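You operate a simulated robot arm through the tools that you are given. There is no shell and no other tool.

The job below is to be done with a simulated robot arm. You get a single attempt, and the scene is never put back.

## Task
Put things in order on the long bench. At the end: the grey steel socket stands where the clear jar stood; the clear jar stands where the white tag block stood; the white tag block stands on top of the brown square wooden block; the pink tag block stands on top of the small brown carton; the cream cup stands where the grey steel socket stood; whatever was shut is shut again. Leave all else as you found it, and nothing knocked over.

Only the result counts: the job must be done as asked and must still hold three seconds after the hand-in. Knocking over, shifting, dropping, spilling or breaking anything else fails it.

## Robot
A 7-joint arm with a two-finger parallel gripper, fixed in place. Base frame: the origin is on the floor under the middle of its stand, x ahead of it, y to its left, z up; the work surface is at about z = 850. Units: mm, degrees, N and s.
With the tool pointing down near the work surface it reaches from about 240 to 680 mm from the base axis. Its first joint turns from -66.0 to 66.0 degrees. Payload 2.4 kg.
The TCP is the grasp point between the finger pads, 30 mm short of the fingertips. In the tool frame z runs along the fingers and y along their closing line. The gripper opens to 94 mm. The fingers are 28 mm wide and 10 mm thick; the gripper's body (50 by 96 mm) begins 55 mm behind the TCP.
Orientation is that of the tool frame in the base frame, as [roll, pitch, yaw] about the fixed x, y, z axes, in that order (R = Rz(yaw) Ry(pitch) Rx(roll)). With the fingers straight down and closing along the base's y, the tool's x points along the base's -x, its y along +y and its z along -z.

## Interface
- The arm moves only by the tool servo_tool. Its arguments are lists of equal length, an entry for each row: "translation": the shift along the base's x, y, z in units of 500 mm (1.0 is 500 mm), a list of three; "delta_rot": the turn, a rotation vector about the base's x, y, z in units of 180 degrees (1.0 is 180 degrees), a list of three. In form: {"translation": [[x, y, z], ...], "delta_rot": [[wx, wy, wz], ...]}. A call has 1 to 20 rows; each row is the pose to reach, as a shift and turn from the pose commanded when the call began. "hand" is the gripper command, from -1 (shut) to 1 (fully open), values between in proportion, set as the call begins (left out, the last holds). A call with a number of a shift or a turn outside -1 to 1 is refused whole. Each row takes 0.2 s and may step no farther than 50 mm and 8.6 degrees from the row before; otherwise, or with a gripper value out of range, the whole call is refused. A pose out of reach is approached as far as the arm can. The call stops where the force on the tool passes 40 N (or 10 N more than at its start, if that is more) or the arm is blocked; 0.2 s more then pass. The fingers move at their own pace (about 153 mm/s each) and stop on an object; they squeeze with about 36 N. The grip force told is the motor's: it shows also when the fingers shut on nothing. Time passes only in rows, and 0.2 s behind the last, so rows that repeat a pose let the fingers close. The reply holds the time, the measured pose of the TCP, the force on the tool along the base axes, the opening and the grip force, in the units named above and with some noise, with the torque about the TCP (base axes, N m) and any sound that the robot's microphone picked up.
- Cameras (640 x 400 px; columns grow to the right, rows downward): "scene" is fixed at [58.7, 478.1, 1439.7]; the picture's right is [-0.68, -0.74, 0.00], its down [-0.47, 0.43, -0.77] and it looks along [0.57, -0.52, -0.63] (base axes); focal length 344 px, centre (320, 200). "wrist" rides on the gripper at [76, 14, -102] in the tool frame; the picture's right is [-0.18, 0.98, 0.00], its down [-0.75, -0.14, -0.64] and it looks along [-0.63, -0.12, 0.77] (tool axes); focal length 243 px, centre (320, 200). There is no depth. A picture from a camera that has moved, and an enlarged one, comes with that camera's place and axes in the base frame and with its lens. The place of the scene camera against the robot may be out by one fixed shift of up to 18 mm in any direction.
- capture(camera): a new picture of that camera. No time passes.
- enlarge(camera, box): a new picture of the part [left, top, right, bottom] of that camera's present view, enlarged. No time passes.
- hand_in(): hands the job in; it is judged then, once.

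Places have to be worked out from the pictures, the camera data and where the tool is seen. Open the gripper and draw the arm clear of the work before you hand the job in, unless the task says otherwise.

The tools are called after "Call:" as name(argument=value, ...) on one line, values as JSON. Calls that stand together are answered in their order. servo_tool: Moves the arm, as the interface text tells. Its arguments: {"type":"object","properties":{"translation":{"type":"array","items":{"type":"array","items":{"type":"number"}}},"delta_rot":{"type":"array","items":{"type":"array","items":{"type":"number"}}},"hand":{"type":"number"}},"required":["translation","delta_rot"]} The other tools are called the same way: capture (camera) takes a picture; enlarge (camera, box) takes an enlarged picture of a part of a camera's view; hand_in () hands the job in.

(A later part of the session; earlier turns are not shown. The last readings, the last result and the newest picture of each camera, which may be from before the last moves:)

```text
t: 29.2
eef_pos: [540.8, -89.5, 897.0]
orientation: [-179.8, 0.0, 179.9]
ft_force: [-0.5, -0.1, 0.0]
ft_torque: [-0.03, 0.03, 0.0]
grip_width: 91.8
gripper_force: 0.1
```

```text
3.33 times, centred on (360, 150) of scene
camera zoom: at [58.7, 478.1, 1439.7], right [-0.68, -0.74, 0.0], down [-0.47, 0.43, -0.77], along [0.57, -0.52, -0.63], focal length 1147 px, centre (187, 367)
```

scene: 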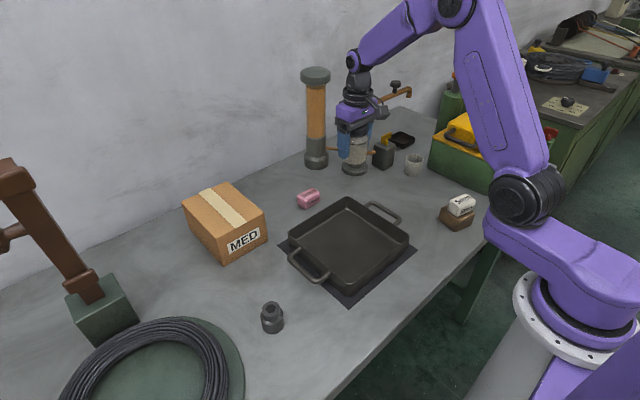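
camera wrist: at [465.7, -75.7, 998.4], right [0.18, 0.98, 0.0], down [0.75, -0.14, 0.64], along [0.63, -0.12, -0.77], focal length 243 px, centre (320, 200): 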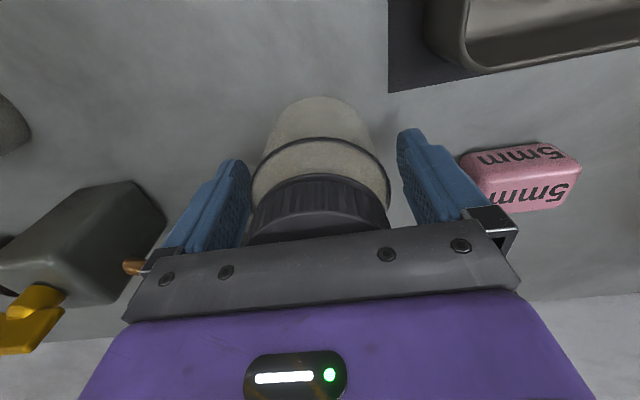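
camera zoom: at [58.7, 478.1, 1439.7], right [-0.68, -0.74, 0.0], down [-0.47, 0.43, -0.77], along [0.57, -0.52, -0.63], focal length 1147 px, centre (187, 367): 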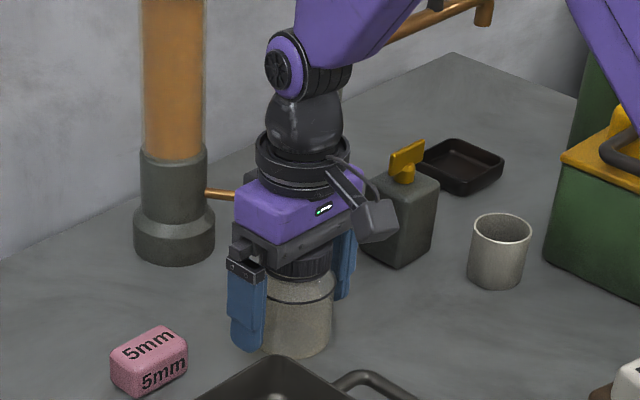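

The jar stands upright at the white block's old place with the fingers clear. I rise straight up and move over the pink block to look at it.

Call:
servo_tool(translation=[[0, 0, 0.03], [0, 0, 0.1], [0, 0, 0.18], [0, 0, 0.26], [0, 0.08, 0.3], [0.03, 0.16, 0.3], [0.06, 0.24, 0.3], [0.06, 0.24, 0.3]], delta_rot=[[0, 0, 0], [0, 0, 0], [0, 0, 0], [0, 0, 0], [0, 0, 0], [0, 0, 0], [0, 0, 0], [0, 0, 0]], hand=1)

Call:
capture(camera="wrist")

Call:
enlarge(camera="wrist", box=[240, 20, 420, 140])

Call:
capture(camera="scene")

```text
t: 31.0
eef_pos: [568.9, 32.9, 1048.0]
orientation: [179.9, 0.0, 180.0]
ft_force: [0.3, -0.3, 0.3]
ft_torque: [0.0, 0.01, 0.01]
grip_width: 94.1
gripper_force: 0.1
```

```text
taken
camera wrist: at [492.6, 47.2, 1149.8], right [0.18, 0.98, 0.0], down [0.75, -0.14, 0.64], along [0.63, -0.12, -0.77], focal length 243 px, centre (320, 200)
```

wrist: 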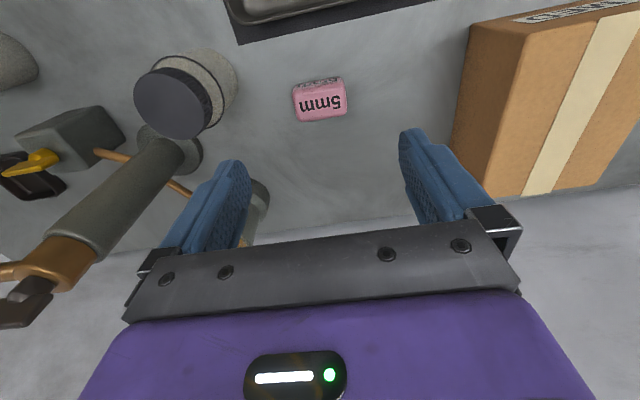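

```text
3.33 times, centred on (330, 80) of wrist
camera zoom: at [492.6, 47.2, 1149.8], right [0.18, 0.98, 0.0], down [0.75, -0.14, 0.64], along [0.63, -0.12, -0.77], focal length 809 px, centre (287, 600)
```

zoom: 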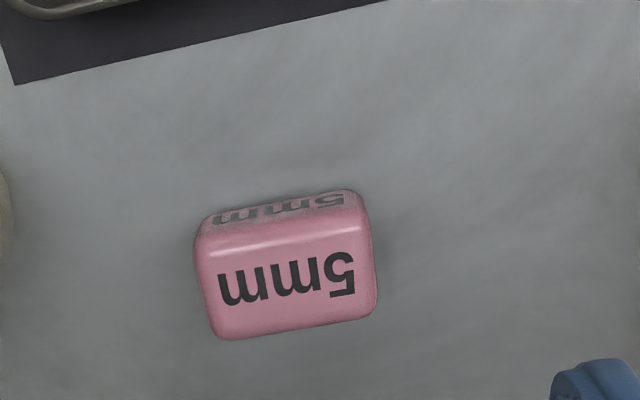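

```text
taken
```

scene: 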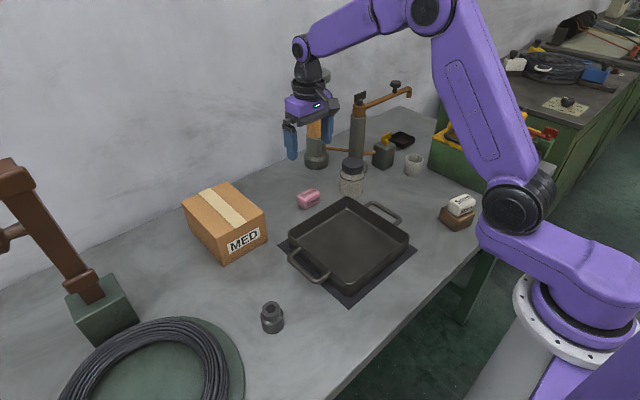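

The pink block's centre is near (580,31) with its long axis along y within a degree. I shift over it and come down halfway, then to gripping height.

Call:
servo_tool(translation=[[0.0228, -0.004, -0.05], [0.0228, -0.004, -0.13], [0.0228, -0.004, -0.19], [0.0228, -0.004, -0.19]], delta_rot=[[0, 0, 0], [0, 0, 0], [0, 0, 0], [0, 0, 0]])

Call:
capture(camera="wrist")

Call:
enlarge(camera="wrist", box=[240, 60, 400, 180])

```text
t: 32.0
eef_pos: [581.4, 28.6, 952.9]
orientation: [-180.0, 0.0, 180.0]
ft_force: [0.7, 0.4, -0.3]
ft_torque: [-0.01, -0.02, -0.02]
grip_width: 94.2
gripper_force: 0.0
```

```text
taken
camera wrist: at [505.4, 42.8, 1054.8], right [0.18, 0.98, 0.0], down [0.75, -0.14, 0.64], along [0.63, -0.12, -0.77], focal length 243 px, centre (320, 200)
```

wrist: 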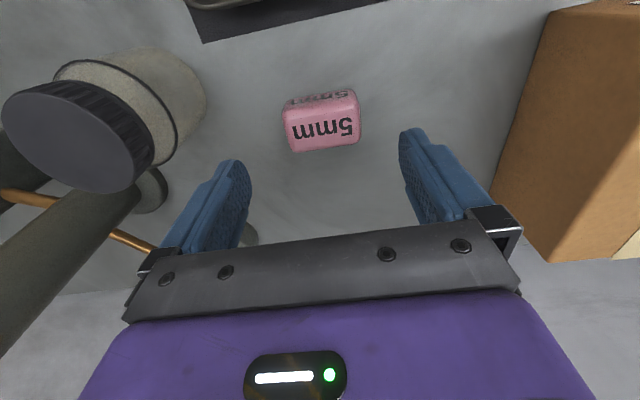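

```text
3.33 times, centred on (320, 120) of wrist
camera zoom: at [505.4, 42.8, 1054.8], right [0.18, 0.98, 0.0], down [0.75, -0.14, 0.64], along [0.63, -0.12, -0.77], focal length 809 px, centre (320, 467)
```

zoom: 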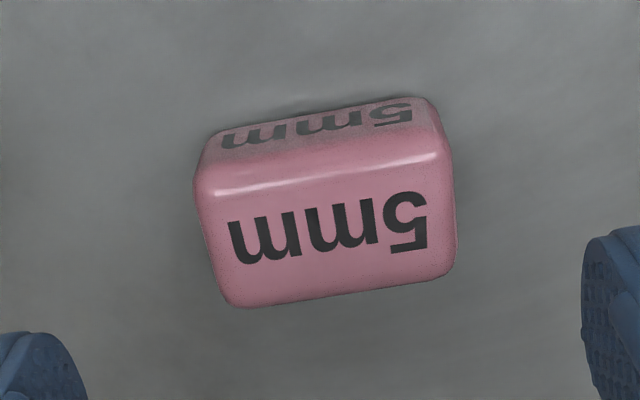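

The pink block measures at (580.3, 31). The arm may not have been settled when the picture was taken, so I hold still briefly and read the pose again.

Call:
servo_tool(translation=[[0, 0, 0], [0, 0, 0]], delta_rot=[[0, 0, 0], [0, 0, 0]])

Call:
enlarge(camera="wrist", box=[240, 60, 400, 180])

```text
t: 32.6
eef_pos: [581.2, 28.1, 952.4]
orientation: [180.0, 0.0, 180.0]
ft_force: [-0.3, -0.4, -0.2]
ft_torque: [0.0, -0.03, -0.01]
grip_width: 93.9
gripper_force: 0.0
```

```text
3.33 times, centred on (320, 120) of wrist
camera zoom: at [505.4, 42.9, 1055.0], right [0.18, 0.98, 0.0], down [0.75, -0.14, 0.64], along [0.63, -0.12, -0.77], focal length 809 px, centre (320, 467)
```

zoom: 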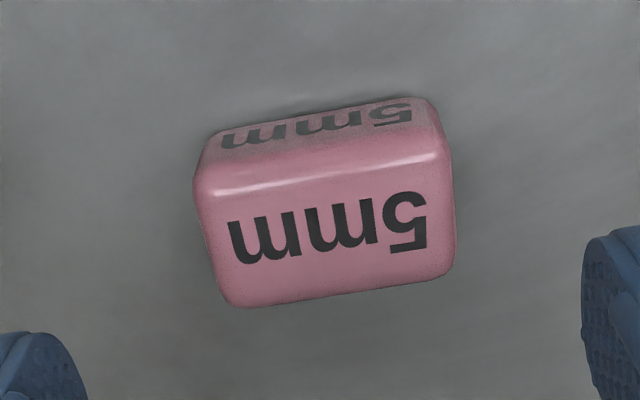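

The arm is settled at (581.4, 28.9, 953). I correct by (-1, +2) mm and come down to gripping height, then close.

Call:
servo_tool(translation=[[-0.002, 0.004, -0.03], [-0.002, 0.004, -0.08], [-0.002, 0.004, -0.12], [-0.002, 0.004, -0.136], [-0.002, 0.004, -0.136]], delta_rot=[[0, 0, 0], [0, 0, 0], [0, 0, 0], [0, 0, 0], [0, 0, 0]])

Call:
capture(camera="wrist")

```text
t: 33.8
eef_pos: [581.9, 29.1, 884.4]
orientation: [-180.0, 0.0, -180.0]
ft_force: [0.9, 0.7, 0.4]
ft_torque: [0.02, 0.03, 0.0]
grip_width: 93.9
gripper_force: 0.1
```

```text
taken
camera wrist: at [506.0, 44.7, 986.5], right [0.18, 0.98, 0.0], down [0.75, -0.14, 0.64], along [0.63, -0.12, -0.77], focal length 243 px, centre (320, 200)
```

wrist: 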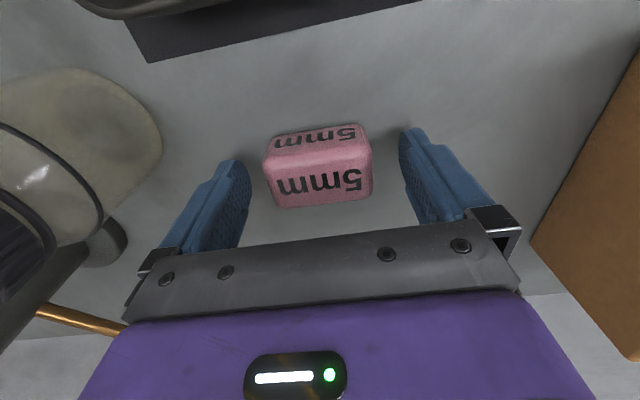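

The pink block lies centred between the pads, the picture matching that of the white block before gripping. I close the fingers.

Call:
servo_tool(translation=[[0, 0, 0], [0, 0, 0], [0, 0, 0], [0, 0, 0]], delta_rot=[[0, 0, 0], [0, 0, 0], [0, 0, 0], [0, 0, 0]], hand=-1)

Call:
enlarge(camera="scene", box=[160, 120, 420, 300])

```text
t: 34.8
eef_pos: [581.3, 30.0, 884.4]
orientation: [-179.9, 0.0, 179.9]
ft_force: [0.2, 0.0, -1.1]
ft_torque: [0.0, 0.0, 0.02]
grip_width: 61.3
gripper_force: 36.0
```

```text
2.22 times, centred on (290, 210) of scene
camera zoom: at [58.7, 478.1, 1439.7], right [-0.68, -0.74, 0.0], down [-0.47, 0.43, -0.77], along [0.57, -0.52, -0.63], focal length 765 px, centre (387, 178)
```

zoom: 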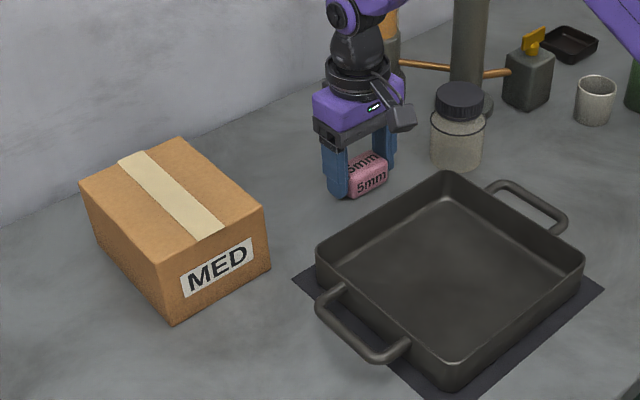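

The pink block is held (61.3 mm). I lift it 190 mm and carry it over the carton at a safe height to look at the top.

Call:
servo_tool(translation=[[0, 0, 0.03], [0, 0, 0.1], [0, 0, 0.19], [0, 0, 0.28], [0, 0.02, 0.37], [0, 0.1, 0.38], [0, 0.18, 0.38], [0, 0.26, 0.38], [0.01, 0.34, 0.38], [0.02, 0.41, 0.38], [0.02, 0.41, 0.38], [0.02, 0.41, 0.38]], delta_rot=[[0, 0, 0], [0, 0, 0], [0, 0, 0], [0, 0, 0], [0, 0, 0], [0, 0, 0], [0, 0, 0], [0, 0, 0], [0, 0, 0], [0, 0, 0], [0, 0, 0], [0, 0, 0]])

Call:
capture(camera="wrist")

Call:
enlarge(camera="scene", box=[160, 90, 420, 270])

```text
t: 37.4
eef_pos: [590.3, 235.6, 1076.0]
orientation: [-179.9, 0.1, -179.9]
ft_force: [0.5, -0.2, -0.5]
ft_torque: [0.02, 0.07, -0.01]
grip_width: 61.4
gripper_force: 35.4
```

```text
taken
camera wrist: at [514.2, 250.5, 1176.8], right [0.18, 0.98, 0.0], down [0.75, -0.14, 0.64], along [0.63, -0.12, -0.77], focal length 243 px, centre (320, 200)
```

wrist: 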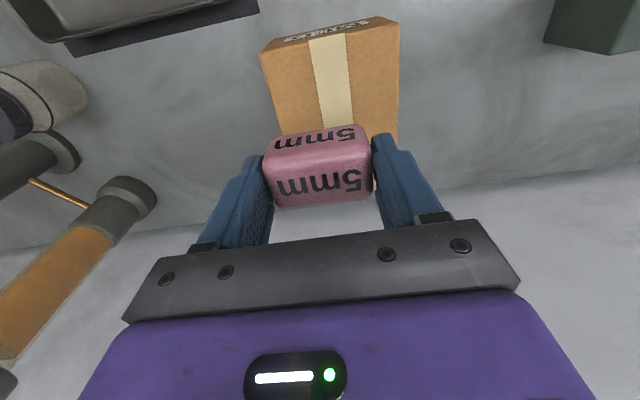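

```text
2.22 times, centred on (290, 180) of scene
camera zoom: at [58.7, 478.1, 1439.7], right [-0.68, -0.74, 0.0], down [-0.47, 0.43, -0.77], along [0.57, -0.52, -0.63], focal length 765 px, centre (387, 244)
```

zoom: 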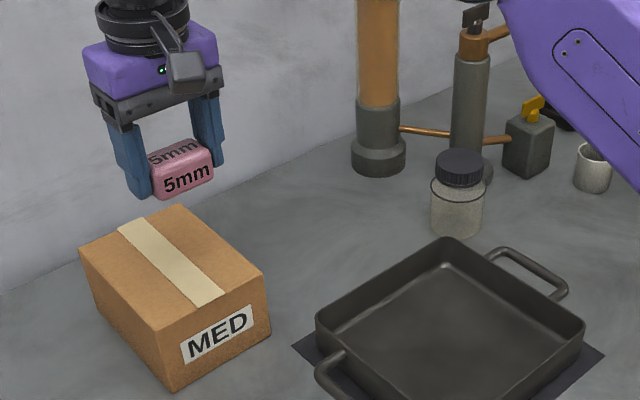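

The carton is in view under the held block. I enlarge the wrist view to get its top corners and height.

Call:
enlarge(camera="wrist", box=[230, 0, 430, 150])

```text
2.67 times, centred on (330, 75) of wrist
camera zoom: at [514.2, 250.5, 1176.8], right [0.18, 0.98, 0.0], down [0.75, -0.14, 0.64], along [0.63, -0.12, -0.77], focal length 647 px, centre (293, 533)
```

zoom: 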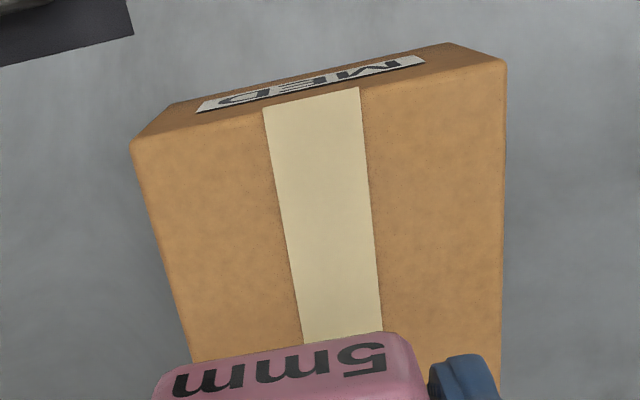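

The carton spans y≈194-310 from x≈540 onward with its top at z≈940. I move to (600,250) and descend to about 10 mm above contact.

Call:
servo_tool(translation=[[0.01, 0.015, -0.03], [0.02, 0.027, -0.08], [0.02, 0.027, -0.13], [0.02, 0.027, -0.165], [0.02, 0.027, -0.178], [0.02, 0.027, -0.178], [0.02, 0.027, -0.178]], delta_rot=[[0, 0, 0], [0, 0, 0], [0, 0, 0], [0, 0, 0], [0, 0, 0], [0, 0, 0], [0, 0, 0]])

Call:
capture(camera="wrist")

Call:
enlarge(camera="scene", box=[160, 130, 300, 270])

```text
t: 39.0
eef_pos: [601.1, 248.7, 984.4]
orientation: [-180.0, 0.0, -180.0]
ft_force: [-0.2, 0.5, -0.4]
ft_torque: [0.0, 0.02, -0.01]
grip_width: 61.4
gripper_force: 36.2
```

```text
taken
camera wrist: at [525.1, 263.4, 1086.8], right [0.18, 0.98, 0.0], down [0.75, -0.14, 0.64], along [0.63, -0.12, -0.77], focal length 243 px, centre (320, 200)
```

wrist: 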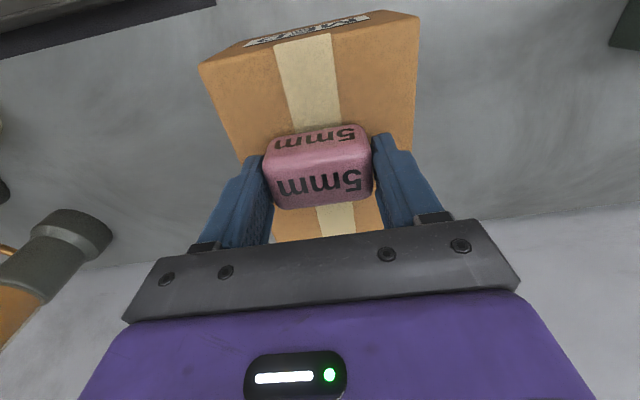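

```text
2.86 times, centred on (230, 200) of scene
camera zoom: at [58.7, 478.1, 1439.7], right [-0.68, -0.74, 0.0], down [-0.47, 0.43, -0.77], along [0.57, -0.52, -0.63], focal length 983 px, centre (577, 200)
```

zoom: 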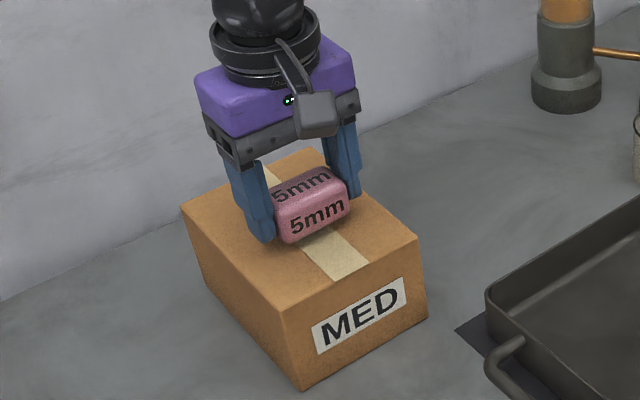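

The block hovers about 10 mm over the carton's middle. I lower to within a few mm, then creep until the force rises.

Call:
servo_tool(translation=[[0, 0, -0.006], [0, 0, -0.012], [0, 0, -0.015], [0, 0, -0.015]], delta_rot=[[0, 0, 0], [0, 0, 0], [0, 0, 0], [0, 0, 0]])

Call:
servo_tool(translation=[[0, 0, -0.0015], [0, 0, -0.003], [0, 0, -0.003]], delta_rot=[[0, 0, 0], [0, 0, 0], [0, 0, 0]])

```text
t: 40.0
eef_pos: [601.7, 249.2, 977.9]
orientation: [180.0, 0.0, -179.9]
ft_force: [0.1, 0.8, -0.5]
ft_torque: [-0.01, -0.04, -0.02]
grip_width: 61.6
gripper_force: 35.2
```

```text
t: 40.8
eef_pos: [599.6, 249.7, 976.4]
orientation: [179.9, 0.0, -179.9]
ft_force: [0.1, -1.2, -0.1]
ft_torque: [0.03, -0.01, 0.0]
grip_width: 61.4
gripper_force: 35.6
```

No contact yet; I continue in sub-millimetre steps.

Call:
servo_tool(translation=[[0, 0, -0.0015], [0, 0, -0.0015]], delta_rot=[[0, 0, 0], [0, 0, 0]])

Call:
servo_tool(translation=[[0, 0, -0.0015], [0, 0, -0.0015]], delta_rot=[[0, 0, 0], [0, 0, 0]])

```text
t: 41.4
eef_pos: [601.4, 248.2, 974.5]
orientation: [-180.0, 0.0, -180.0]
ft_force: [-1.2, -0.6, 0.2]
ft_torque: [0.0, -0.03, -0.01]
grip_width: 61.5
gripper_force: 36.2
```

```text
t: 42.0
eef_pos: [602.0, 248.5, 974.3]
orientation: [179.9, -0.1, 180.0]
ft_force: [0.3, -0.1, 0.1]
ft_torque: [0.01, 0.0, 0.0]
grip_width: 61.5
gripper_force: 36.1
```

Still free at z≈974. I keep stepping down.

Call:
servo_tool(translation=[[0, 0, -0.0015], [0, 0, -0.0015]], delta_rot=[[0, 0, 0], [0, 0, 0]])

Call:
servo_tool(translation=[[0, 0, -0.0015], [0, 0, -0.0015]], delta_rot=[[0, 0, 0], [0, 0, 0]])

Call:
enlarge(camera="scene", box=[190, 160, 270, 220])

```text
t: 42.6
eef_pos: [601.1, 248.6, 975.1]
orientation: [179.9, 0.1, 180.0]
ft_force: [-0.5, -0.2, 6.5]
ft_torque: [-0.05, 0.08, 0.01]
grip_width: 61.5
gripper_force: 35.8
```

```text
t: 43.2
eef_pos: [601.3, 249.5, 974.3]
orientation: [-180.0, 0.1, 179.9]
ft_force: [-5.6, -3.0, 19.9]
ft_torque: [-0.06, 0.28, 0.0]
grip_width: 61.3
gripper_force: 35.9
```

```text
6.67 times, centred on (230, 190) of scene
camera zoom: at [58.1, 477.8, 1439.8], right [-0.68, -0.74, 0.0], down [-0.47, 0.43, -0.77], along [0.57, -0.52, -0.63], focal length 2294 px, centre (920, 267)
```

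zoom: 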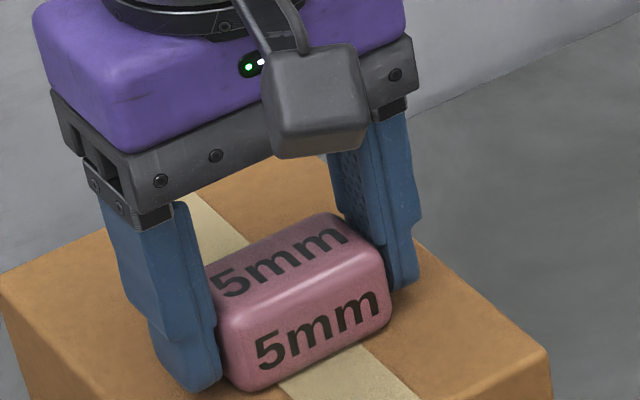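

Contact is made (20 N). I ease up about 0.6 mm and open.

Call:
servo_tool(translation=[[0, 0, 0.0012], [0, 0, 0.0012]], delta_rot=[[0, 0, 0], [0, 0, 0]])

Call:
servo_tool(translation=[[0, 0, 0], [0, 0, 0], [0, 0, 0]], delta_rot=[[0, 0, 0], [0, 0, 0], [0, 0, 0]], hand=0.9)

Call:
enlarge(camera="scene", box=[170, 150, 290, 270])

```text
t: 43.8
eef_pos: [601.3, 248.4, 974.8]
orientation: [179.9, 0.2, -179.9]
ft_force: [-3.9, -2.5, 24.5]
ft_torque: [-0.07, 0.2, -0.02]
grip_width: 61.4
gripper_force: 35.8
```

```text
t: 44.6
eef_pos: [601.6, 249.2, 972.5]
orientation: [-179.9, -0.1, 180.0]
ft_force: [-0.1, 0.8, 0.3]
ft_torque: [0.03, -0.02, -0.02]
grip_width: 89.3
gripper_force: 0.0
```

```text
3.33 times, centred on (230, 210) of scene
camera zoom: at [58.7, 478.1, 1439.7], right [-0.68, -0.74, 0.0], down [-0.47, 0.43, -0.77], along [0.57, -0.52, -0.63], focal length 1147 px, centre (620, 167)
```

zoom: 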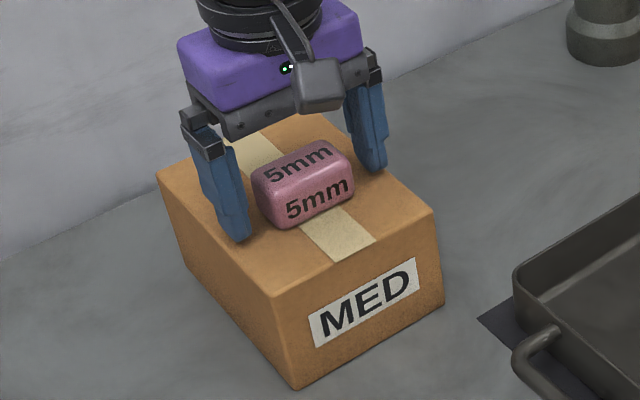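

The pink block stands on the carton, fingers clear. I rise straight up and travel to the socket's area at (350,305) to look at it.

Call:
servo_tool(translation=[[0, 0, 0.03], [0, 0, 0.1], [0, 0, 0.18], [-0.05, 0.01, 0.22], [-0.14, 0.03, 0.22], [-0.23, 0.05, 0.22], [-0.32, 0.07, 0.21], [-0.41, 0.09, 0.19], [-0.48, 0.11, 0.16], [-0.502, 0.116, 0.14], [-0.502, 0.116, 0.14], [-0.502, 0.116, 0.14]], delta_rot=[[0, 0, 0], [0, 0, 0], [0, 0, 0], [0, 0, 0], [0, 0, 0], [0, 0, 0], [0, 0, 0], [0, 0, 0], [0, 0, 0], [0, 0, 0], [0, 0, 0], [0, 0, 0]], hand=1)

Call:
capture(camera="wrist")

Call:
capture(camera="scene")

```text
t: 47.2
eef_pos: [350.9, 306.8, 1045.7]
orientation: [-180.0, 0.0, 179.9]
ft_force: [-0.2, -0.6, 0.4]
ft_torque: [0.03, 0.02, 0.0]
grip_width: 94.0
gripper_force: 0.0
```

```text
taken
camera wrist: at [274.8, 321.4, 1147.0], right [0.18, 0.98, 0.0], down [0.75, -0.14, 0.64], along [0.63, -0.12, -0.77], focal length 243 px, centre (320, 200)
```

wrist: 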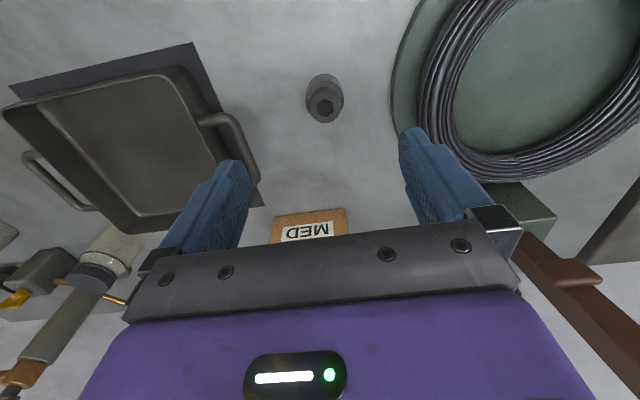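

```text
taken
```

scene: 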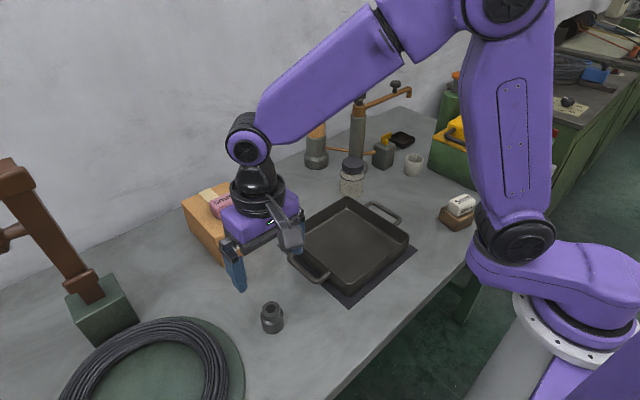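

The socket is ahead of centre in the wrist view. I enlarge both views of it.

Call:
enlarge(camera="wrist", box=[270, 50, 390, 140])

Call:
enlarge(camera="scene", box=[220, 280, 320, 350])

```text
4.44 times, centred on (330, 95) of wrist
camera zoom: at [274.8, 321.4, 1147.0], right [0.18, 0.98, 0.0], down [0.75, -0.14, 0.64], along [0.63, -0.12, -0.77], focal length 1078 px, centre (276, 667)
```

zoom: 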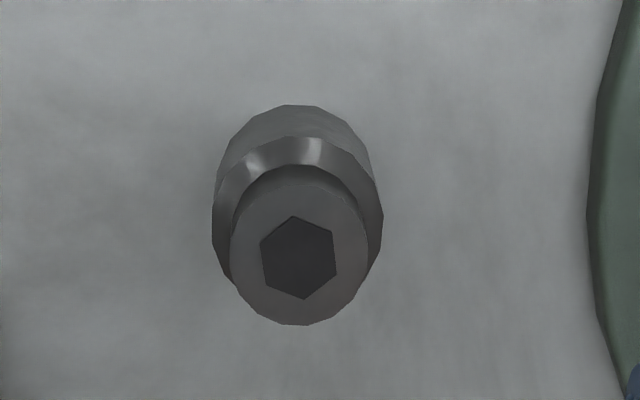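

```text
5.71 times, centred on (270, 315) of scene
camera zoom: at [58.7, 478.1, 1439.7], right [-0.68, -0.74, 0.0], down [-0.47, 0.43, -0.77], along [0.57, -0.52, -0.63], focal length 1966 px, centre (606, -457)
```

zoom: 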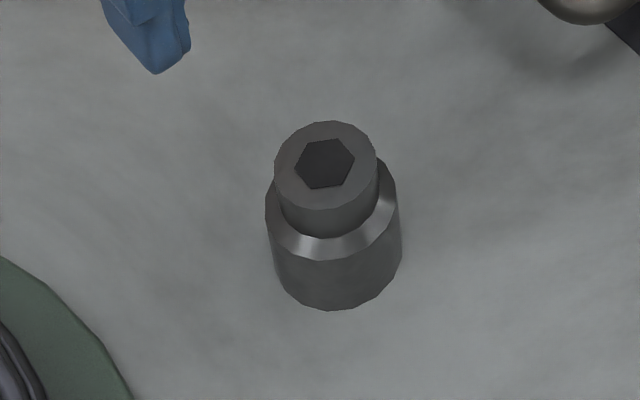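

The socket stands at about (359,312), body about 41 mm across and 49 mm tall. I narrow the fingers to 75 mm to stay clear of the cable plate and come down to look closer.

Call:
servo_tool(translation=[[0.008, 0.005, -0.03], [0.0166, 0.0096, -0.09], [0.0166, 0.0096, -0.15], [0.0166, 0.0096, -0.18], [0.0166, 0.0096, -0.18], [0.0166, 0.0096, -0.18]], delta_rot=[[0, 0, 0], [0, 0, 0], [0, 0, 0], [0, 0, 0], [0, 0, 0], [0, 0, 0]], hand=0.6)

Call:
capture(camera="wrist")

Call:
enlarge(camera="wrist", box=[250, 70, 400, 170])

```text
t: 48.6
eef_pos: [359.7, 310.8, 953.4]
orientation: [179.9, 0.1, -179.9]
ft_force: [0.5, -0.6, 0.3]
ft_torque: [0.0, 0.03, 0.05]
grip_width: 75.6
gripper_force: 0.0
```

```text
taken
camera wrist: at [282.9, 326.6, 1055.0], right [0.18, 0.98, 0.0], down [0.75, -0.14, 0.64], along [0.63, -0.12, -0.77], focal length 243 px, centre (320, 200)
```

wrist: 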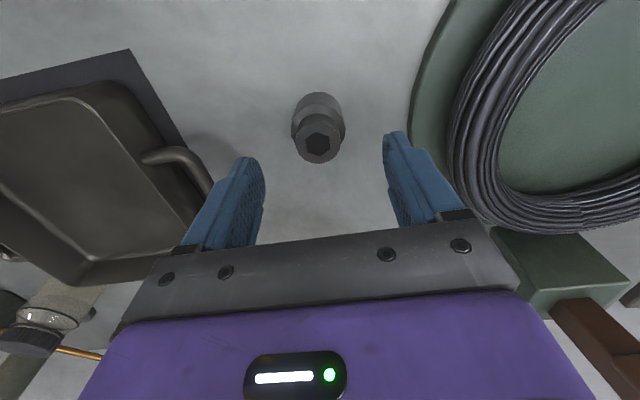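

```text
4.00 times, centred on (325, 120) of wrist
camera zoom: at [282.9, 326.6, 1055.0], right [0.18, 0.98, 0.0], down [0.75, -0.14, 0.64], along [0.63, -0.12, -0.77], focal length 970 px, centre (300, 520)
```

zoom: 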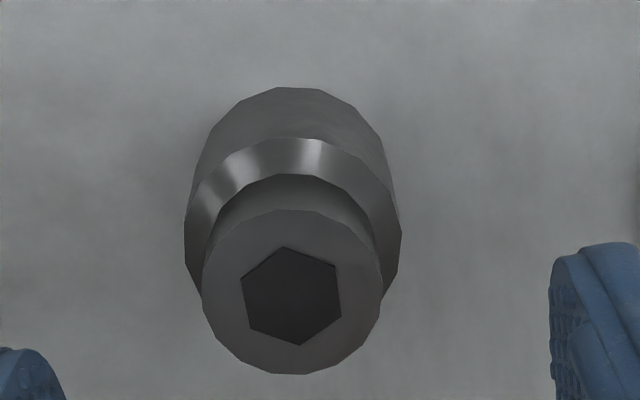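

The socket axis refines to (359.7, 310.8) — this is the place for the cup later. I correct by (+0.8, -1.8) mm and come down to z≈884.

Call:
servo_tool(translation=[[0.0016, -0.0036, -0.02], [0.0016, -0.0036, -0.07], [0.0016, -0.0036, -0.11], [0.0016, -0.0036, -0.137], [0.0016, -0.0036, -0.137], [0.0016, -0.0036, -0.137]], delta_rot=[[0, 0, 0], [0, 0, 0], [0, 0, 0], [0, 0, 0], [0, 0, 0], [0, 0, 0]])

Call:
capture(camera="wrist")

Call:
enlarge(camera="scene", box=[210, 260, 330, 350])

```text
t: 50.0
eef_pos: [359.8, 309.8, 883.4]
orientation: [180.0, 0.0, 180.0]
ft_force: [0.5, -1.0, 0.5]
ft_torque: [0.0, -0.03, 0.01]
grip_width: 75.2
gripper_force: 0.0
```

```text
taken
camera wrist: at [285.0, 324.5, 985.4], right [0.18, 0.98, 0.0], down [0.75, -0.14, 0.64], along [0.63, -0.12, -0.77], focal length 243 px, centre (320, 200)
```

wrist: 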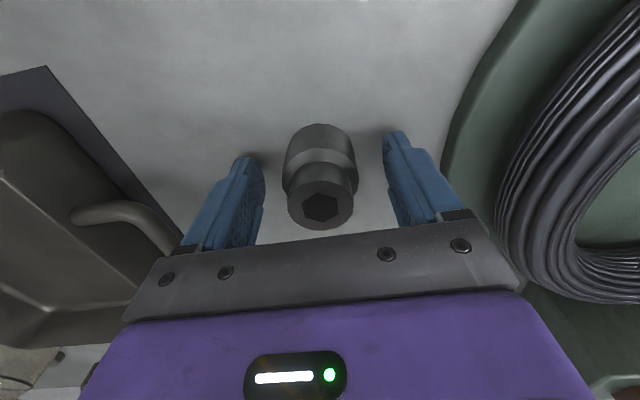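

```text
4.44 times, centred on (270, 305) of scene
camera zoom: at [58.7, 478.1, 1439.7], right [-0.68, -0.74, 0.0], down [-0.47, 0.43, -0.77], along [0.57, -0.52, -0.63], focal length 1529 px, centre (542, -267)
```

zoom: 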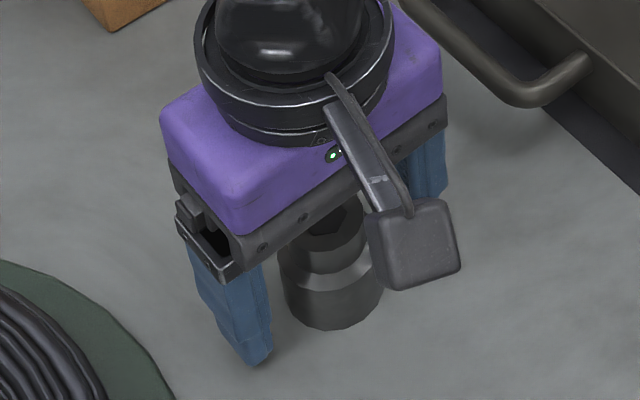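

The socket stands centred between the pads. I close the grip.

Call:
servo_tool(translation=[[0, 0, 0], [0, 0, 0], [0, 0, 0], [0, 0, 0]], delta_rot=[[0, 0, 0], [0, 0, 0], [0, 0, 0], [0, 0, 0]], hand=-1)

Call:
capture(camera="wrist")

```text
t: 51.0
eef_pos: [361.3, 310.1, 883.5]
orientation: [180.0, -0.1, 180.0]
ft_force: [0.9, -0.2, 0.3]
ft_torque: [0.0, -0.02, 0.02]
grip_width: 40.9
gripper_force: 36.1
```

```text
taken
camera wrist: at [285.0, 324.5, 985.5], right [0.18, 0.98, 0.0], down [0.75, -0.14, 0.64], along [0.63, -0.12, -0.77], focal length 243 px, centre (320, 200)
```

wrist: 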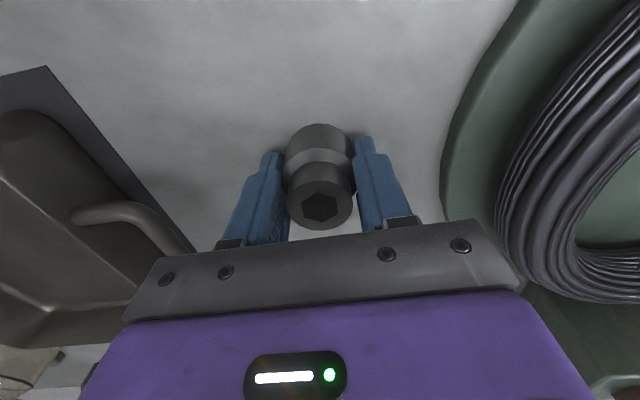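

The socket is gripped (40.9 mm). I lift it 125 mm and carry it high across the pan to the jar's old place at (383.5,-179).

Call:
servo_tool(translation=[[0, 0, 0.03], [0, 0, 0.1], [0, 0, 0.18], [0, -0.03, 0.25], [0.004, -0.11, 0.25], [0.008, -0.19, 0.25], [0.012, -0.27, 0.25], [0.016, -0.35, 0.25], [0.02, -0.43, 0.25], [0.024, -0.51, 0.25], [0.028, -0.59, 0.25], [0.032, -0.67, 0.25], [0.036, -0.75, 0.25], [0.04, -0.83, 0.25], [0.044, -0.91, 0.25], [0.047, -0.979, 0.25], [0.047, -0.979, 0.25], [0.047, -0.979, 0.25]], delta_rot=[[0, 0, 0], [0, 0, 0], [0, 0, 0], [0, 0, 0], [0, 0, 0], [0, 0, 0], [0, 0, 0], [0, 0, 0], [0, 0, 0], [0, 0, 0], [0, 0, 0], [0, 0, 0], [0, 0, 0], [0, 0, 0], [0, 0, 0], [0, 0, 0], [0, 0, 0], [0, 0, 0]])

Call:
capture(camera="wrist")

Call:
capture(camera="scene")

```text
t: 54.8
eef_pos: [385.4, -181.0, 1010.9]
orientation: [-180.0, 0.0, -180.0]
ft_force: [-0.6, -0.6, -0.8]
ft_torque: [0.0, -0.05, 0.02]
grip_width: 40.9
gripper_force: 36.0
```

```text
taken
camera wrist: at [308.9, -166.7, 1112.9], right [0.18, 0.98, 0.0], down [0.75, -0.14, 0.64], along [0.63, -0.12, -0.77], focal length 243 px, centre (320, 200)
```

wrist: 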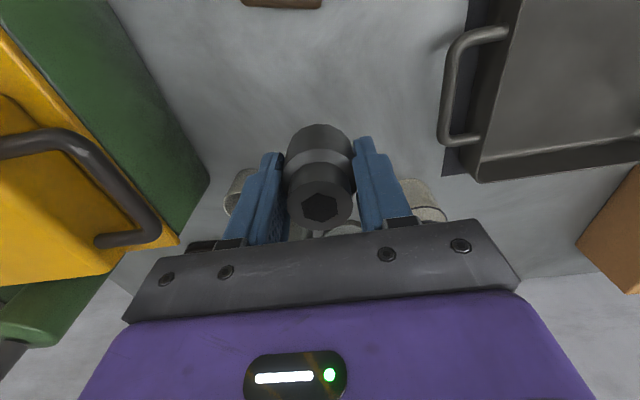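

```text
taken
```

scene: 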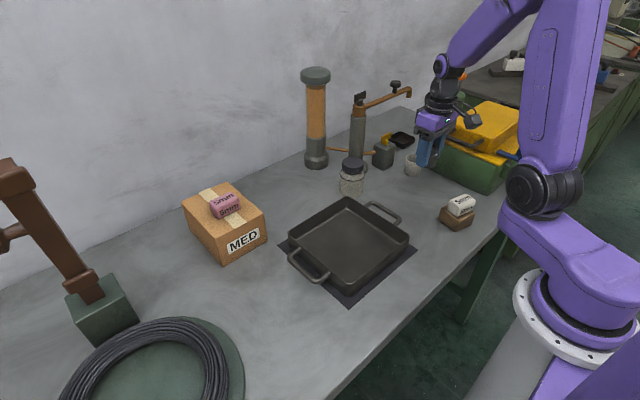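

The socket is above the target, TCP at (384.9,-180.7). I nudge +1.6 mm in y and lower to about 4 mm above the bench.

Call:
servo_tool(translation=[[0, 0.0032, -0.05], [0, 0.0032, -0.12], [0, 0.0032, -0.18], [0, 0.0032, -0.225], [0, 0.0032, -0.244], [0, 0.0032, -0.244], [0, 0.0032, -0.244]], delta_rot=[[0, 0, 0], [0, 0, 0], [0, 0, 0], [0, 0, 0], [0, 0, 0], [0, 0, 0], [0, 0, 0]])

Call:
capture(camera="wrist")

```text
t: 56.4
eef_pos: [383.7, -178.2, 887.2]
orientation: [180.0, 0.0, -179.9]
ft_force: [0.5, -0.6, -0.6]
ft_torque: [0.01, 0.05, -0.02]
grip_width: 40.7
gripper_force: 35.8
```

```text
taken
camera wrist: at [307.9, -164.1, 989.2], right [0.18, 0.98, 0.0], down [0.75, -0.14, 0.64], along [0.63, -0.12, -0.77], focal length 243 px, centre (320, 200)
```

wrist: 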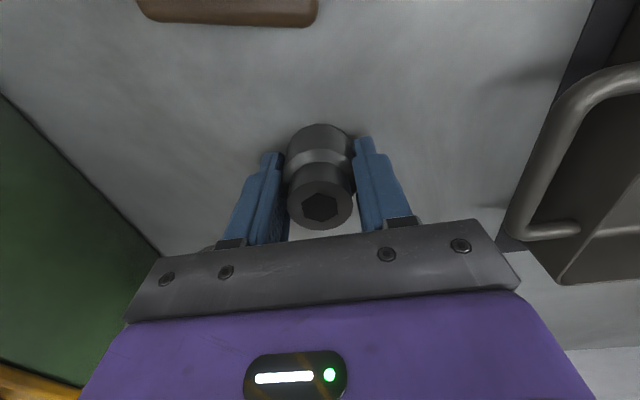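

TCP is at (383.9,-178.1), within about 1 mm of the target. I trim that and creep down to the bench.

Call:
servo_tool(translation=[[0.001, -0.0016, -0.002], [0.001, -0.0016, -0.004], [0.001, -0.0016, -0.005], [0.001, -0.0016, -0.005]], delta_rot=[[0, 0, 0], [0, 0, 0], [0, 0, 0], [0, 0, 0]])

Call:
servo_tool(translation=[[0, 0, -0.0012], [0, 0, -0.0012]], delta_rot=[[0, 0, 0], [0, 0, 0]])

Call:
servo_tool(translation=[[0, 0, -0.001], [0, 0, -0.001]], delta_rot=[[0, 0, 0], [0, 0, 0]])

```text
t: 57.4
eef_pos: [384.1, -179.5, 884.0]
orientation: [-180.0, -0.1, 180.0]
ft_force: [0.8, -0.3, -1.1]
ft_torque: [-0.01, 0.0, 0.0]
grip_width: 40.6
gripper_force: 35.9
```

```text
t: 58.0
eef_pos: [383.0, -179.4, 884.1]
orientation: [180.0, 0.0, -180.0]
ft_force: [-0.4, 0.0, -0.8]
ft_torque: [0.02, 0.01, 0.0]
grip_width: 40.7
gripper_force: 35.5
```

```text
t: 58.6
eef_pos: [383.6, -178.8, 884.7]
orientation: [179.9, 0.0, 179.9]
ft_force: [0.6, 1.7, 4.4]
ft_torque: [0.02, -0.02, -0.03]
grip_width: 40.7
gripper_force: 35.5
```

The socket touches the bench (4 N). I open the fingers.

Call:
servo_tool(translation=[[0, 0, 0], [0, 0, 0], [0, 0, 0]], delta_rot=[[0, 0, 0], [0, 0, 0], [0, 0, 0]], hand=0.6)

Call:
capture(camera="wrist")

```text
t: 59.4
eef_pos: [384.3, -179.7, 884.0]
orientation: [180.0, 0.0, -180.0]
ft_force: [-0.1, 0.3, -0.6]
ft_torque: [0.01, 0.02, 0.01]
grip_width: 75.3
gripper_force: 0.2
```

```text
taken
camera wrist: at [307.7, -164.4, 985.9], right [0.18, 0.98, 0.0], down [0.75, -0.14, 0.64], along [0.63, -0.12, -0.77], focal length 243 px, centre (320, 200)
```

wrist: 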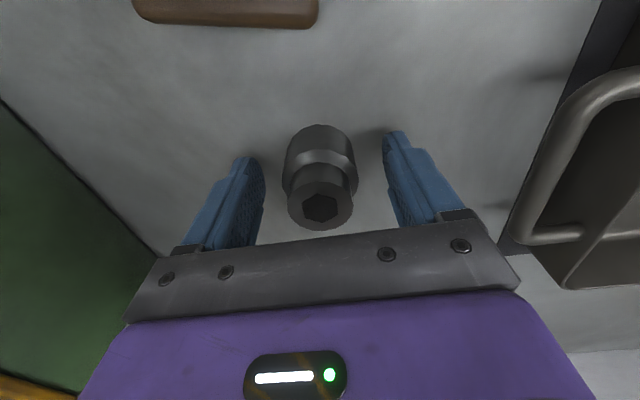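

The socket stands at the jar's old place. I rise, then move toward the cup at height to survey its surroundings (toolbox corner, valve block and tap arm are near).

Call:
servo_tool(translation=[[0, 0, 0.03], [0, 0, 0.1], [0, 0, 0.19], [0, 0, 0.28], [0.04, -0.05, 0.34], [0.09, -0.11, 0.36], [0.14, -0.17, 0.36], [0.16, -0.2, 0.36], [0.16, -0.2, 0.36], [0.16, -0.2, 0.36]], delta_rot=[[0, 0, 0], [0, 0, 0], [0, 0, 0], [0, 0, 0], [0, 0, 0], [0, 0, 0], [0, 0, 0], [0, 0, 0], [0, 0, 0], [0, 0, 0]], hand=1)

Call:
capture(camera="wrist")

Call:
capture(camera="scene")

```text
t: 61.6
eef_pos: [464.9, -280.5, 1063.9]
orientation: [180.0, 0.0, 180.0]
ft_force: [-0.1, 0.2, -0.2]
ft_torque: [0.02, 0.01, 0.03]
grip_width: 94.0
gripper_force: 0.2
```

```text
taken
camera wrist: at [389.5, -264.9, 1165.2], right [0.18, 0.98, 0.0], down [0.75, -0.14, 0.64], along [0.63, -0.12, -0.77], focal length 243 px, centre (320, 200)
```

wrist: 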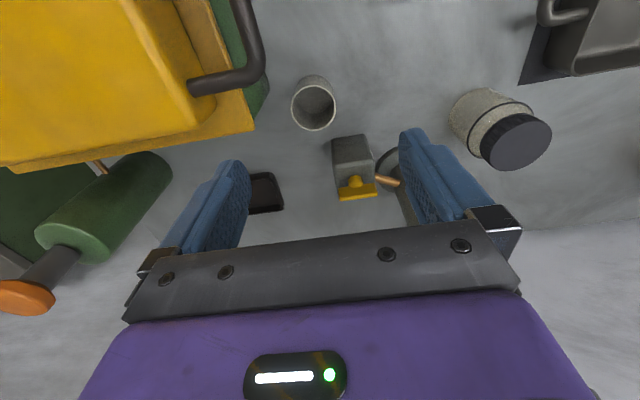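

```text
taken
```

scene: 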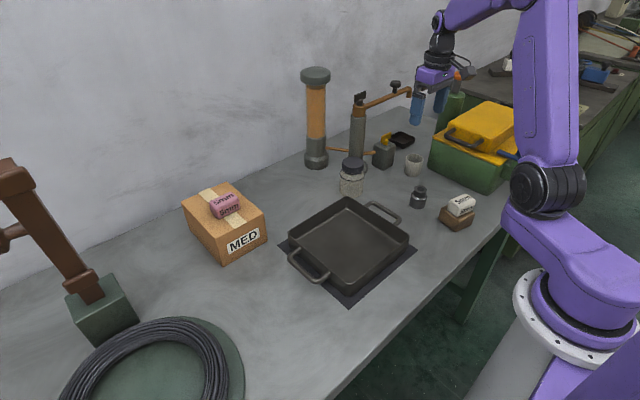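

I enlarge the wrist view around the cup to measure it and the clearances to the toolbox, handle and valve block.

Call:
enlarge(camera="wrist", box=[180, 40, 420, 220])

Call:
enlarge(camera="scene", box=[360, 70, 530, 200])

```text
2.22 times, centred on (300, 130) of wrist
camera zoom: at [389.5, -264.9, 1165.2], right [0.18, 0.98, 0.0], down [0.75, -0.14, 0.64], along [0.63, -0.12, -0.77], focal length 539 px, centre (364, 356)
```

zoom: 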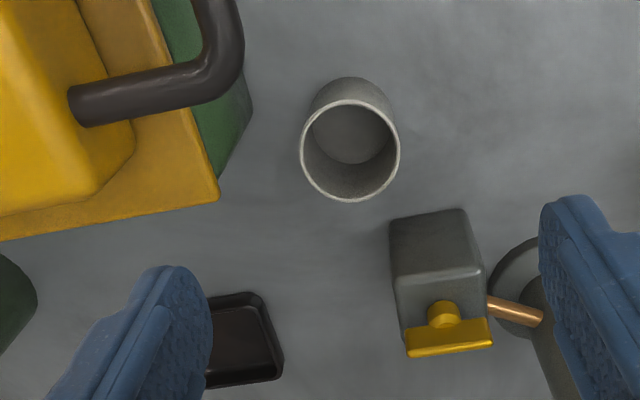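

```text
3.08 times, centred on (445, 135) of scene
camera zoom: at [58.7, 478.1, 1439.7], right [-0.68, -0.74, 0.0], down [-0.47, 0.43, -0.77], along [0.57, -0.52, -0.63], focal length 1059 px, centre (-65, 400)
```

zoom: 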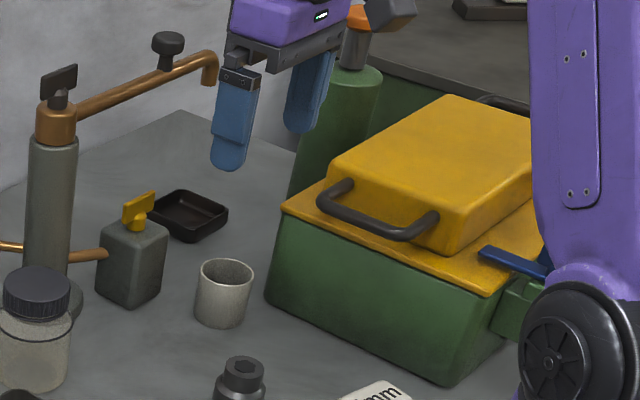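

The cup axis is near (477.5,-289), about 48-52 mm across, rim near z=903. The toolbox corner (465,-340) and its handle (418,-310, z≈975) and valve block (x≥541) crowd it. I turn the gripper by -125° at height, so that the body and camera point away from them.

Call:
servo_tool(translation=[[0, 0, 0], [0, 0, 0], [0, 0, 0], [0, 0, 0], [0, 0, 0], [0, 0, 0], [0, 0, 0], [0, 0, 0], [0, 0, 0], [0, 0, 0]], delta_rot=[[0, 0, -0.0463], [0, 0, -0.0926], [0, 0, -0.1389], [0, 0, -0.1852], [0, 0, -0.2315], [0, 0, -0.2778], [0, 0, -0.3241], [0, 0, -0.3704], [0, 0, -0.3704], [0, 0, -0.3704]])

Call:
capture(camera="scene")

Call:
capture(camera="wrist")

```text
t: 63.8
eef_pos: [462.5, -278.6, 1065.2]
orientation: [-180.0, 0.0, 113.2]
ft_force: [-0.9, 0.3, 0.5]
ft_torque: [0.01, -0.01, 0.0]
grip_width: 93.8
gripper_force: 0.1
```

```text
taken
```

scene: 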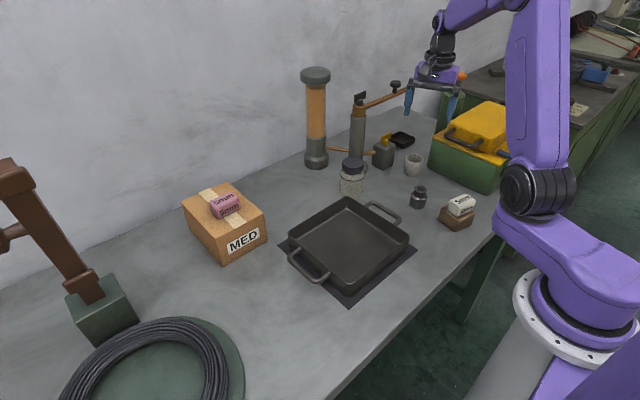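

```text
taken
camera wrist: at [446.7, -202.5, 1165.8], right [0.98, 0.22, 0.0], down [0.17, -0.75, 0.64], along [0.14, -0.63, -0.77], focal length 243 px, centre (320, 200)
```

wrist: 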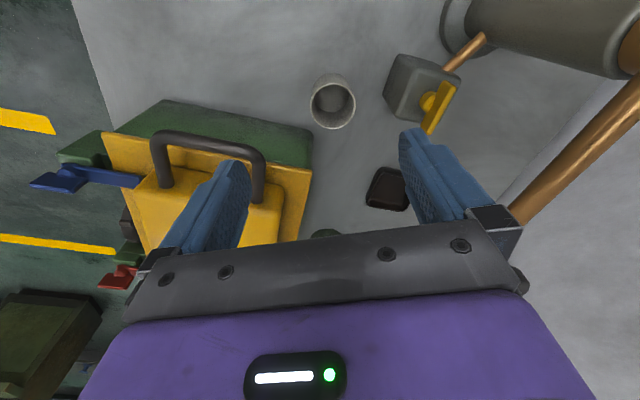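

The rotation works and the handle corner triangulates to (419,-311, ~980), leaving room. I continue the turn to -125° total and centre over the cup at the same height.

Call:
servo_tool(translation=[[0.004, -0.003, 0], [0.008, -0.006, 0], [0.012, -0.01, 0], [0.016, -0.014, 0], [0.02, -0.018, 0], [0.024, -0.02, 0], [0.0272, -0.0224, 0], [0.0272, -0.0224, 0], [0.0272, -0.0224, 0]], delta_rot=[[0, 0, -0.0463], [0, 0, -0.0926], [0, 0, -0.1389], [0, 0, -0.1852], [0, 0, -0.2315], [0, 0, -0.2778], [0, 0, -0.3239], [0, 0, -0.3239], [0, 0, -0.3239]])

Call:
capture(camera="wrist")

Call:
enlarge(camera="wrist", box=[250, 40, 410, 140])

Call:
enlarge(camera="scene", box=[360, 50, 530, 200])

```text
t: 65.8
eef_pos: [476.8, -290.2, 1063.1]
orientation: [179.9, 0.0, 55.1]
ft_force: [-0.2, 0.1, 0.7]
ft_torque: [-0.01, 0.02, 0.01]
grip_width: 94.0
gripper_force: 0.2
```

```text
taken
camera wrist: at [532.9, -235.7, 1166.2], right [0.7, -0.71, 0.0], down [-0.55, -0.54, 0.64], along [-0.46, -0.45, -0.77], focal length 243 px, centre (320, 200)
```

wrist: 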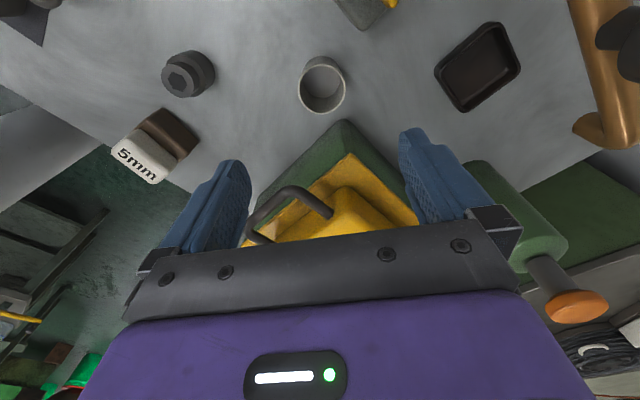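

```text
4.00 times, centred on (330, 90) of wrist
camera zoom: at [532.9, -235.7, 1166.2], right [0.7, -0.71, 0.0], down [-0.55, -0.54, 0.64], along [-0.46, -0.45, -0.77], focal length 970 px, centre (280, 640)
```

zoom: 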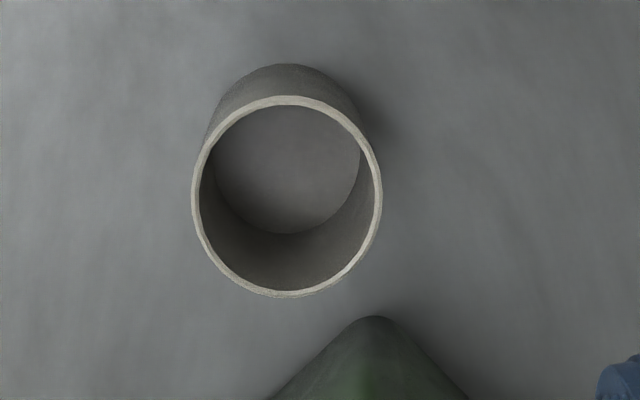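

```text
2.67 times, centred on (445, 125) of scene
camera zoom: at [58.7, 478.1, 1439.7], right [-0.68, -0.74, 0.0], down [-0.47, 0.43, -0.77], along [0.57, -0.52, -0.63], focal length 918 px, centre (-13, 400)
```

zoom: 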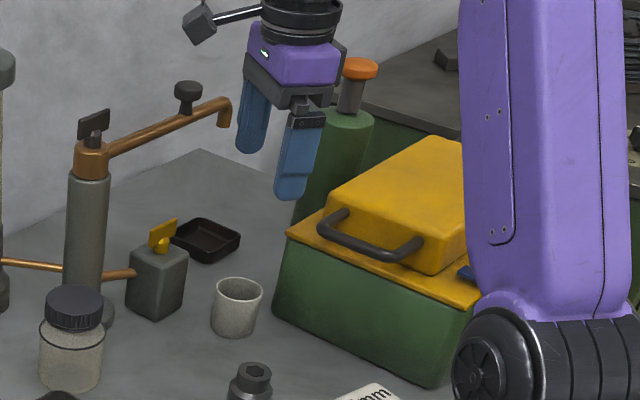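

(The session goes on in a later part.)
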